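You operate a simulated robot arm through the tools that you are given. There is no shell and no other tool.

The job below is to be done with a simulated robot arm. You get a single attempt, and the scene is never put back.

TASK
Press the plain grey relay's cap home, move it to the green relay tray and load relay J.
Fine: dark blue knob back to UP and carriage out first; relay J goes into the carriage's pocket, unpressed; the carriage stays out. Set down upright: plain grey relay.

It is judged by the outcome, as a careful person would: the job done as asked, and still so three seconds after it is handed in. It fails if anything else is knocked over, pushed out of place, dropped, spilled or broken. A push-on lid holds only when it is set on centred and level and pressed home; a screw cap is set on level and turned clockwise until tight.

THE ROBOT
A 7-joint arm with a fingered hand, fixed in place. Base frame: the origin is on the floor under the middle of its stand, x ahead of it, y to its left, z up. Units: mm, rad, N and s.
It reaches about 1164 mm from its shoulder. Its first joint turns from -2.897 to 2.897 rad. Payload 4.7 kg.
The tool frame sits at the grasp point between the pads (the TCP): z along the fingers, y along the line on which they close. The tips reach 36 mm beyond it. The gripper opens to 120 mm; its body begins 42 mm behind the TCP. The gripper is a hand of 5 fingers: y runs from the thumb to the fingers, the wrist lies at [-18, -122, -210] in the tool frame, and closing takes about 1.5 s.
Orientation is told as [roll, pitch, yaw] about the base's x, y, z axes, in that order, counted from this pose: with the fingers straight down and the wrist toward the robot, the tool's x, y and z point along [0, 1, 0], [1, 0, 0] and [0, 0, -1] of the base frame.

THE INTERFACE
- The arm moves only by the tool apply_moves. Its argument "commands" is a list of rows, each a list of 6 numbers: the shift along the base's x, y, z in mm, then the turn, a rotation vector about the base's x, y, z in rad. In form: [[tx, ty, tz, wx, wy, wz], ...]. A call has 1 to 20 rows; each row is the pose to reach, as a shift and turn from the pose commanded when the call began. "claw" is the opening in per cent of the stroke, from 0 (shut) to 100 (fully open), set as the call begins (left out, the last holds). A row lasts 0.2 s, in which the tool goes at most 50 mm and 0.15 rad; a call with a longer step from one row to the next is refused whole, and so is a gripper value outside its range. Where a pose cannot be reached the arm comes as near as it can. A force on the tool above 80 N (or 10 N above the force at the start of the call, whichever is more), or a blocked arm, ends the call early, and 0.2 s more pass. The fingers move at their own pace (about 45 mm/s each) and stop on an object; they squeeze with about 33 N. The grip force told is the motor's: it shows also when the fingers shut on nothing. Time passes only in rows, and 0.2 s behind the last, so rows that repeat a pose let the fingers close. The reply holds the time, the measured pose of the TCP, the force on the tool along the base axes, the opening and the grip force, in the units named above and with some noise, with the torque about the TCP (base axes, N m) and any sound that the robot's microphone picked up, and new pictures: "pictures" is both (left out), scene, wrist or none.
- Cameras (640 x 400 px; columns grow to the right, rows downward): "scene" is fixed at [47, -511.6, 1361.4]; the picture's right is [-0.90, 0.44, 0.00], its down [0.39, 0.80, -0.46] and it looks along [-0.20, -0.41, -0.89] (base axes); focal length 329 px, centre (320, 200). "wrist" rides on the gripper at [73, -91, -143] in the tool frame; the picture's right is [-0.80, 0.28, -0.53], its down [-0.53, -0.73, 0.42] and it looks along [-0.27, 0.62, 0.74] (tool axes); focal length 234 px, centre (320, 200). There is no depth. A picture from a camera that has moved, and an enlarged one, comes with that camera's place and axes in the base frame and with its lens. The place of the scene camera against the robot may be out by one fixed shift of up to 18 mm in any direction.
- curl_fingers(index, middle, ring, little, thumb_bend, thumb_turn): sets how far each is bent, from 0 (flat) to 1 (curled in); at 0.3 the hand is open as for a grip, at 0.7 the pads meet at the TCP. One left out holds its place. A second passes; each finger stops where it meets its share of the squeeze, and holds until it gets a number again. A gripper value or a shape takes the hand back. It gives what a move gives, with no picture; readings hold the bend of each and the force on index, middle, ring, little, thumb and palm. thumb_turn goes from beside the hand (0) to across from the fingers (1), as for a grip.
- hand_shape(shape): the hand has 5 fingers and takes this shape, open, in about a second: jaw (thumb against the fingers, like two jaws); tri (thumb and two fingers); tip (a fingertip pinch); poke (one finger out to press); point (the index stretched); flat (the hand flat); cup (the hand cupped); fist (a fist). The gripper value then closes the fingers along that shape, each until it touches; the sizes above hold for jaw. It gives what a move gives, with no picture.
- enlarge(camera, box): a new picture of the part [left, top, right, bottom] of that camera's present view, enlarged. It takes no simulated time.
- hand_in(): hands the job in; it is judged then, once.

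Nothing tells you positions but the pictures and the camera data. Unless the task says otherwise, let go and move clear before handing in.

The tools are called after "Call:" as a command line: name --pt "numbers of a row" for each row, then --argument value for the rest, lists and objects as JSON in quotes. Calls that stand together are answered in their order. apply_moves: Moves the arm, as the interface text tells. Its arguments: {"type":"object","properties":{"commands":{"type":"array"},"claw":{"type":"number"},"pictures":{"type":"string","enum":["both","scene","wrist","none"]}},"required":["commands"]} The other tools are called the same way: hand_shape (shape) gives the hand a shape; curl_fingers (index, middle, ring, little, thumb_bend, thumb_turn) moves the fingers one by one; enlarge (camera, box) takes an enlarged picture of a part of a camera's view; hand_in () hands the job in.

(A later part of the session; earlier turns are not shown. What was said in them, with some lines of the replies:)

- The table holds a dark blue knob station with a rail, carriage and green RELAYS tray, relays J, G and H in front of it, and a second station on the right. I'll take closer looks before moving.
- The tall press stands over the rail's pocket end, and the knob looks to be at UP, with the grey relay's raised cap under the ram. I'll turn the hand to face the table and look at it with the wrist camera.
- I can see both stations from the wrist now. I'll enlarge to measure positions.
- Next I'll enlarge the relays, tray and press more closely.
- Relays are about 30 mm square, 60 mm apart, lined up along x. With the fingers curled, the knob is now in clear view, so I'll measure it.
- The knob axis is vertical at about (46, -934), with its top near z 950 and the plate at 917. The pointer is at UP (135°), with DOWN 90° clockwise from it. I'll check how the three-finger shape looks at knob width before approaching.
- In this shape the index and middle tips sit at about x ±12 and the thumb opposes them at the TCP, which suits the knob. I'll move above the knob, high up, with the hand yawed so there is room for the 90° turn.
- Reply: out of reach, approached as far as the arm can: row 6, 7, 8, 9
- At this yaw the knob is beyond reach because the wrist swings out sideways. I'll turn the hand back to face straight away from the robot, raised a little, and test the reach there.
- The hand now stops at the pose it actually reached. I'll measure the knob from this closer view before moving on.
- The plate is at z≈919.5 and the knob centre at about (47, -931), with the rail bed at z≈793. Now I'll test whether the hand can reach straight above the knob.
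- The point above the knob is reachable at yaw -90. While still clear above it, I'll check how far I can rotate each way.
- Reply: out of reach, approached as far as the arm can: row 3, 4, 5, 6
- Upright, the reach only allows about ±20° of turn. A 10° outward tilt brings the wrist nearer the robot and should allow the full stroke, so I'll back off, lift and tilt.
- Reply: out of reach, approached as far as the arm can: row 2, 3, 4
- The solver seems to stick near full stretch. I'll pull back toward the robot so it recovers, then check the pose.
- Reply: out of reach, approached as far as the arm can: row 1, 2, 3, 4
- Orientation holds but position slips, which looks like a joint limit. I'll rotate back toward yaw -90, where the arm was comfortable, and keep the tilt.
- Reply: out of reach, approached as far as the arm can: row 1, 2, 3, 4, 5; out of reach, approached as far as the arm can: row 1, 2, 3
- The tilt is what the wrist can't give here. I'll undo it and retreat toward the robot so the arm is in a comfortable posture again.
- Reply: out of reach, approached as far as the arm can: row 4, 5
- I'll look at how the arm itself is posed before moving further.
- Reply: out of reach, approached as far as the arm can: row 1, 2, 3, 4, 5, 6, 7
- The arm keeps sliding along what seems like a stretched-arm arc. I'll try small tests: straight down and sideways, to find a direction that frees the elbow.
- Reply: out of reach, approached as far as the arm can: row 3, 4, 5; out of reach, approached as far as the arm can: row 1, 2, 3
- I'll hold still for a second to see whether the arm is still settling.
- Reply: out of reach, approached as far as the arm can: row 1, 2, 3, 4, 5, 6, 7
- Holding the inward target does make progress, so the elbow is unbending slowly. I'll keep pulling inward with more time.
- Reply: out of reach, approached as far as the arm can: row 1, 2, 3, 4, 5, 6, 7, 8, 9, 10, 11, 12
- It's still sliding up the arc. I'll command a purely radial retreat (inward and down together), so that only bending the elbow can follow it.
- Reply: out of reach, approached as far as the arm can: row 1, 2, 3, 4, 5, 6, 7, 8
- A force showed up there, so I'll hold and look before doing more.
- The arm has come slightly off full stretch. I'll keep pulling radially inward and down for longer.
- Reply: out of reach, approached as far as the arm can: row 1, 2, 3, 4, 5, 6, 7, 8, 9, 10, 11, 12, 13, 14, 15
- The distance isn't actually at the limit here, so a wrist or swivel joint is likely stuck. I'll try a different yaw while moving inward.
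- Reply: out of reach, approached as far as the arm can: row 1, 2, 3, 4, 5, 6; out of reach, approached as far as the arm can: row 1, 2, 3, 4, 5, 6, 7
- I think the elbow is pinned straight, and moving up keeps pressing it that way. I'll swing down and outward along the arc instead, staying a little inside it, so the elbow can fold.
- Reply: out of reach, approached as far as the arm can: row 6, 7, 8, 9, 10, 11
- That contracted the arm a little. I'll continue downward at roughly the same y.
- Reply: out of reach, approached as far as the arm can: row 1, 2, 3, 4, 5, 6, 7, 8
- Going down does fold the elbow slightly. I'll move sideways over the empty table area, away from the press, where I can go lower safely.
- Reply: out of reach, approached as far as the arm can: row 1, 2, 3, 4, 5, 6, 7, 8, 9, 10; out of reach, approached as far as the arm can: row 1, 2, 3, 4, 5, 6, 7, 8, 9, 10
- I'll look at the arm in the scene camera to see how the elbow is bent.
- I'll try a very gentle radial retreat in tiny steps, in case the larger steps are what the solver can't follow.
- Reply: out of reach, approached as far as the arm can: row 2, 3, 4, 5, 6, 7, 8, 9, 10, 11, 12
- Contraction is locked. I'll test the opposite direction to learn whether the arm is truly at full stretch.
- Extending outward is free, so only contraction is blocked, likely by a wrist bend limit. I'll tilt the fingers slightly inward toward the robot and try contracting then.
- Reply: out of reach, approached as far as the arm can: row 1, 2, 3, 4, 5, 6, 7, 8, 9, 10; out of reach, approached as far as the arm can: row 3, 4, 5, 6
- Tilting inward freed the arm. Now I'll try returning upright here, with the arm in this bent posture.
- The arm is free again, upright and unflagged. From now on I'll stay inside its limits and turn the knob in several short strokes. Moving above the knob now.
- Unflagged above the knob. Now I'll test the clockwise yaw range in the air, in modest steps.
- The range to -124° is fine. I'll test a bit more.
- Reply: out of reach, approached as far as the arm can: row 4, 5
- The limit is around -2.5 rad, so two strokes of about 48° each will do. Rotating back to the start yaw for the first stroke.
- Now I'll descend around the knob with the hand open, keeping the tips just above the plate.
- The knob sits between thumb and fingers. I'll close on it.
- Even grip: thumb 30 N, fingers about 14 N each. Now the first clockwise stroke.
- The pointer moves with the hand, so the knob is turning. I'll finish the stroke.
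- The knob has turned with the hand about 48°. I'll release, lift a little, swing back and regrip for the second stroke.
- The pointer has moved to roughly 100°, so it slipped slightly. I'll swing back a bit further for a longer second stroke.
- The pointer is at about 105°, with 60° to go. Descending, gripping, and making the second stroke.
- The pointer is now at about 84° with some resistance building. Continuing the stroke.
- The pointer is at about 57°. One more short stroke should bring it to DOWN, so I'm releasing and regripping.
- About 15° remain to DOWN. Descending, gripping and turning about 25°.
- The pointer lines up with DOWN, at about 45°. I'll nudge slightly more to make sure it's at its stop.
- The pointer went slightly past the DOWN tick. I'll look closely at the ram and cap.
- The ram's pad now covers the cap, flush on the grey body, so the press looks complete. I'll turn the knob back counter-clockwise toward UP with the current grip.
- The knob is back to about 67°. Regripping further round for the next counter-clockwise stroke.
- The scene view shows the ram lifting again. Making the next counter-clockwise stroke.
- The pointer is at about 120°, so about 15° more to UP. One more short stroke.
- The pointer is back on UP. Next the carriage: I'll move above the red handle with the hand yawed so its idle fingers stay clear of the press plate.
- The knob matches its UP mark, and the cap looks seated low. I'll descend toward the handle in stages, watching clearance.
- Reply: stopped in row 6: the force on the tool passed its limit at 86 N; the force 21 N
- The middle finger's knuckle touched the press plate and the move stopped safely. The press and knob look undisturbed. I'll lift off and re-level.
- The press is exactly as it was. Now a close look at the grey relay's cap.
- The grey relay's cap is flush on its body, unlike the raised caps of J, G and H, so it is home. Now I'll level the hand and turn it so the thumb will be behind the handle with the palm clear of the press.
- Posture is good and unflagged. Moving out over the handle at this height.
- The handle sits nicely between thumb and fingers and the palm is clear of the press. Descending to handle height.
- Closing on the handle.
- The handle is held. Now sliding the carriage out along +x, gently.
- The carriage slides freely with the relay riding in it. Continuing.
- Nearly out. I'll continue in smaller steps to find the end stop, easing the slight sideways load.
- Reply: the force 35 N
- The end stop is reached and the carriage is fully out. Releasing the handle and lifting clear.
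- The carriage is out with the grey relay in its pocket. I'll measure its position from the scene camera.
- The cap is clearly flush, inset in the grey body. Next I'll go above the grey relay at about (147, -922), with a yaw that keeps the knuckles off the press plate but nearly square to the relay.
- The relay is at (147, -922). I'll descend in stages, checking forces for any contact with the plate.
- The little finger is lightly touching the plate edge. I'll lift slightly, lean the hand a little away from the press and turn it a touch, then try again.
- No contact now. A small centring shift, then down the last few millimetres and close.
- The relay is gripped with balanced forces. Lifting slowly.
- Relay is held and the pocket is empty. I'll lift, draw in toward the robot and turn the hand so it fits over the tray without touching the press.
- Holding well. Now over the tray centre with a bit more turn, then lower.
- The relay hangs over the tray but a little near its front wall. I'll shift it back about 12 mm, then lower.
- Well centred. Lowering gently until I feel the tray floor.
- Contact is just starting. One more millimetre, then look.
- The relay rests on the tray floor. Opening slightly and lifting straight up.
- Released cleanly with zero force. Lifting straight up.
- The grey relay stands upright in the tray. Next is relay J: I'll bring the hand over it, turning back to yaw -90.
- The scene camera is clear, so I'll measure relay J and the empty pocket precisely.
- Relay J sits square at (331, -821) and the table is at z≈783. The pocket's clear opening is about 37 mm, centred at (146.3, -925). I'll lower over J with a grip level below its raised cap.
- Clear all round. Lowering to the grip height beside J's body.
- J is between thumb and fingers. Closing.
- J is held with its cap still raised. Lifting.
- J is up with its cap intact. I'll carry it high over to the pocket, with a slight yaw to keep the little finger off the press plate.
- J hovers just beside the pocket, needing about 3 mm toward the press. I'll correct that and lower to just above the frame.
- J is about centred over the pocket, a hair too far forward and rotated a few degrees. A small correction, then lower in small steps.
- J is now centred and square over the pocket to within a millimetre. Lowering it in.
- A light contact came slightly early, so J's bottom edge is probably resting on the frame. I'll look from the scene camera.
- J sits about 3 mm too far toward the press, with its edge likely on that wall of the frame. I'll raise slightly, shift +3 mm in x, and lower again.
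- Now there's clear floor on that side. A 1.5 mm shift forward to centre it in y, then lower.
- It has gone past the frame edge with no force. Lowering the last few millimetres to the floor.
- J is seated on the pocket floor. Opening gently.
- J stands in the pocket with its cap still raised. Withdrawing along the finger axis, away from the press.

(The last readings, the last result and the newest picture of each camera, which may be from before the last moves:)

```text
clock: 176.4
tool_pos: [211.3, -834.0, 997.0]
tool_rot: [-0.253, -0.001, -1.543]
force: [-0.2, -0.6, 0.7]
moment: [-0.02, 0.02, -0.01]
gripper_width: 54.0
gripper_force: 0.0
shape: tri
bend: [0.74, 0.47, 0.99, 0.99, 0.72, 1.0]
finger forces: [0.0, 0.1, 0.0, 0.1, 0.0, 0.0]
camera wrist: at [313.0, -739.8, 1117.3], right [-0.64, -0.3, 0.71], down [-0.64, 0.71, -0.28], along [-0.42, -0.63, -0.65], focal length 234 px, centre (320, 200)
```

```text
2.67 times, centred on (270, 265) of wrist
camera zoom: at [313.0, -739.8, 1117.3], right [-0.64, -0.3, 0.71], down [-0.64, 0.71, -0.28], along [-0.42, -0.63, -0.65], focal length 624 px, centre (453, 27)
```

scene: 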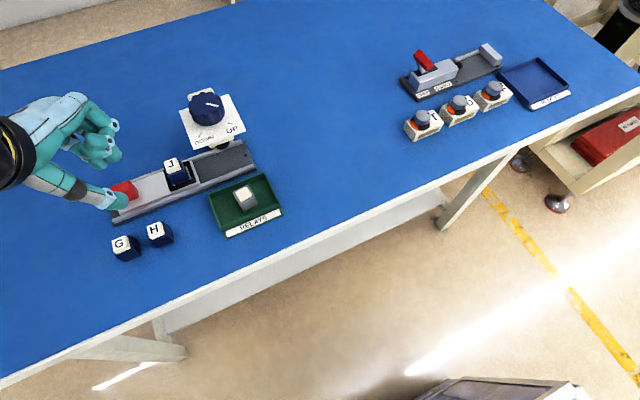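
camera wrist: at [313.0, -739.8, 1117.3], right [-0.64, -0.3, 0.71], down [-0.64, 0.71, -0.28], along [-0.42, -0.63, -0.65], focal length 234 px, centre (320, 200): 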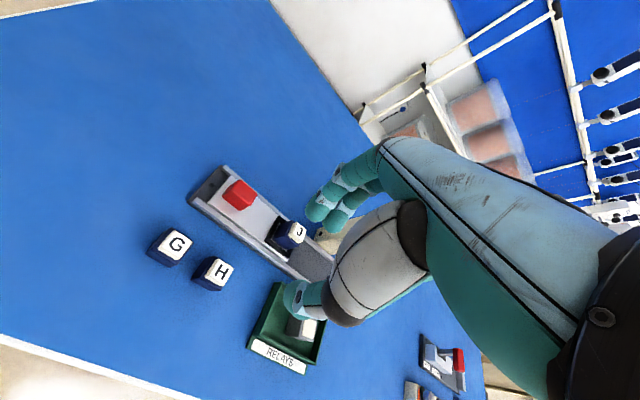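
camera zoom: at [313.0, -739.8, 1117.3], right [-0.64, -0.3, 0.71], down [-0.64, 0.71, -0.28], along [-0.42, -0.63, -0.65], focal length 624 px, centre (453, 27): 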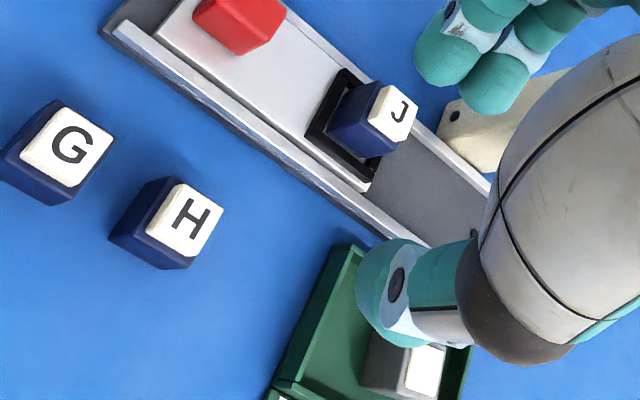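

Everything looks right. I'll move the hand well clear and do a final close inspection.

Call:
apply_moves --pt "10 30 15 0 0 0" --pt "20 60 30 0 0 0" --pt "30 90 45 0 0 0" --pt "40 120 55 0 0 0" --pt "50 150 60 0 0 0" --pt "50 150 60 0 0 0" --pictures "both"

Call:
enlarge --camera "scene" --box '[145, 140, 215, 200]'

Call:
enlarge --camera "scene" --box '[90, 80, 290, 205]'

Call:
enlarge --camera "scene" --box '[200, 160, 300, 250]'

```text
clock: 177.8
tool_pos: [263.0, -685.1, 1058.8]
tool_rot: [-0.251, -0.003, -1.543]
force: [0.3, -0.2, -0.1]
moment: [0.0, -0.05, -0.04]
gripper_width: 54.0
gripper_force: 0.2
shape: tri
bend: [0.74, 0.47, 0.99, 0.99, 0.72, 1.0]
finger forces: [0.1, 0.0, 0.0, 0.0, 0.0, 0.1]
camera wrist: at [365.2, -589.6, 1178.6], right [-0.64, -0.3, 0.71], down [-0.64, 0.71, -0.28], along [-0.42, -0.63, -0.65], focal length 234 px, centre (320, 200)
```

scene: 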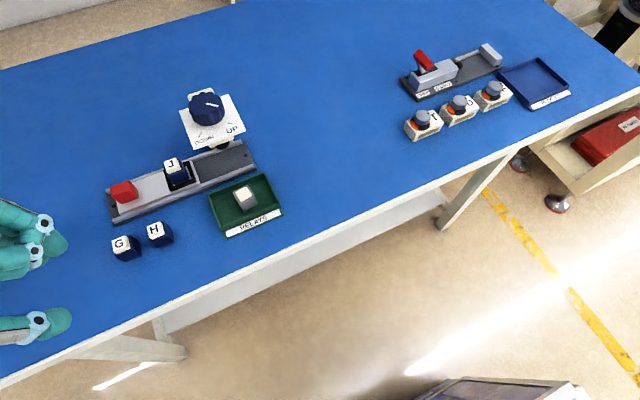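
wrist: 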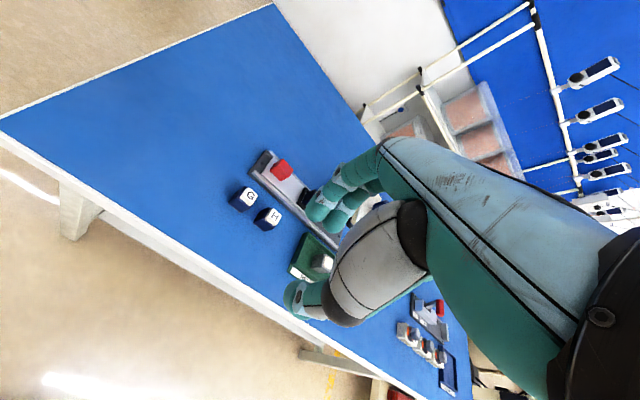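

```text
6.67 times, centred on (180, 170) of scene
camera zoom: at [47.0, -511.6, 1361.4], right [-0.9, 0.44, 0.0], down [0.39, 0.8, -0.46], along [-0.2, -0.41, -0.89], focal length 2193 px, centre (1253, 400)
```

zoom: 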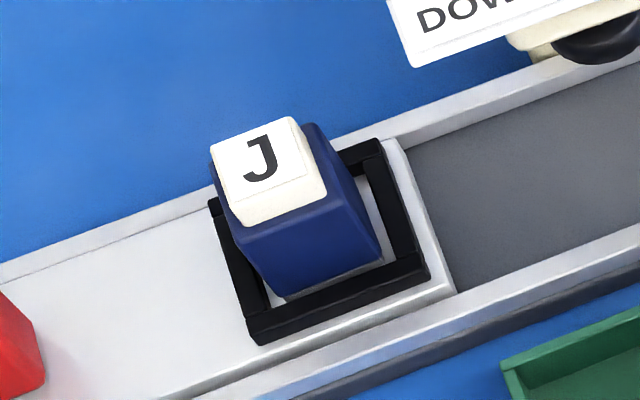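

```text
3.20 times, centred on (190, 142) of scene
camera zoom: at [47.0, -511.6, 1361.4], right [-0.9, 0.44, 0.0], down [0.39, 0.8, -0.46], along [-0.2, -0.41, -0.89], focal length 1053 px, centre (736, 384)
```

zoom: 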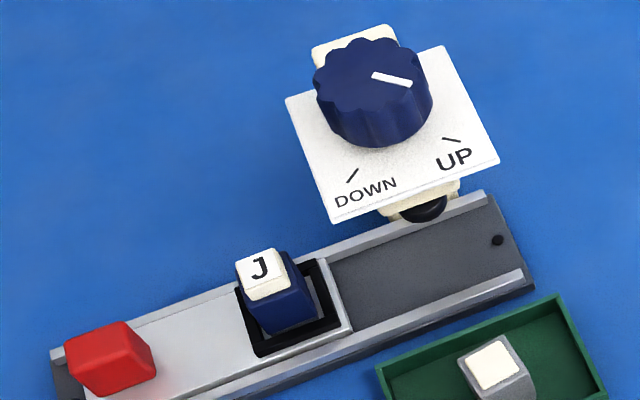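

```text
4.44 times, centred on (250, 205) of scene
camera zoom: at [47.0, -511.6, 1361.4], right [-0.9, 0.44, 0.0], down [0.39, 0.8, -0.46], along [-0.2, -0.41, -0.89], focal length 1462 px, centre (631, 178)
```

zoom: 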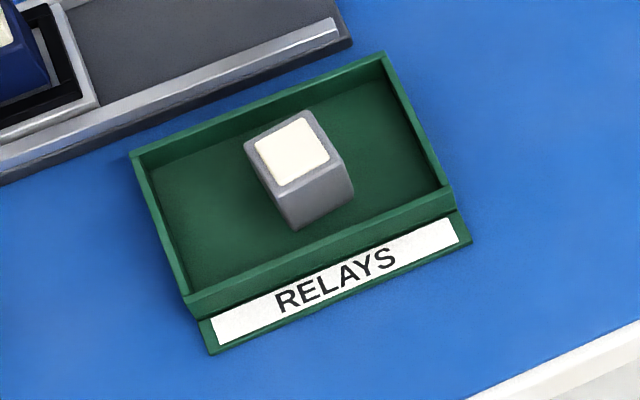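

Knob is at UP with the ram raised, and the carriage is fully out at its stop. Relay J is seated in the pocket with its cap still raised. The grey relay stands upright in the green tray with its cap flush, and nothing else has moved. The hand is clear, so I'm handing in.

Call:
hand_in

```text
The job is handed in.
```

The job is handed in. The last close-up pictures show everything as you asked, but I don't have the judge's result.

- **Grey relay:** its cap is pressed flush, and it stands upright near the middle of the green tray.
- **Knob and carriage:** the dark blue knob is back on UP with the ram raised. The carriage is out against its end stop.
- **Relay J:** it is square in the carriage's pocket with its cap still raised.
- **Everything else:** the hand touched the edge of the press plate twice. The first touch stopped a move at 86 N, and the second was light, about 8 N. The press looks unmoved in pictures taken after both. Relays G and H and the second station look undisturbed.

The knob went about 10° past the DOWN mark while pressing, because I found no hard stop at the mark.
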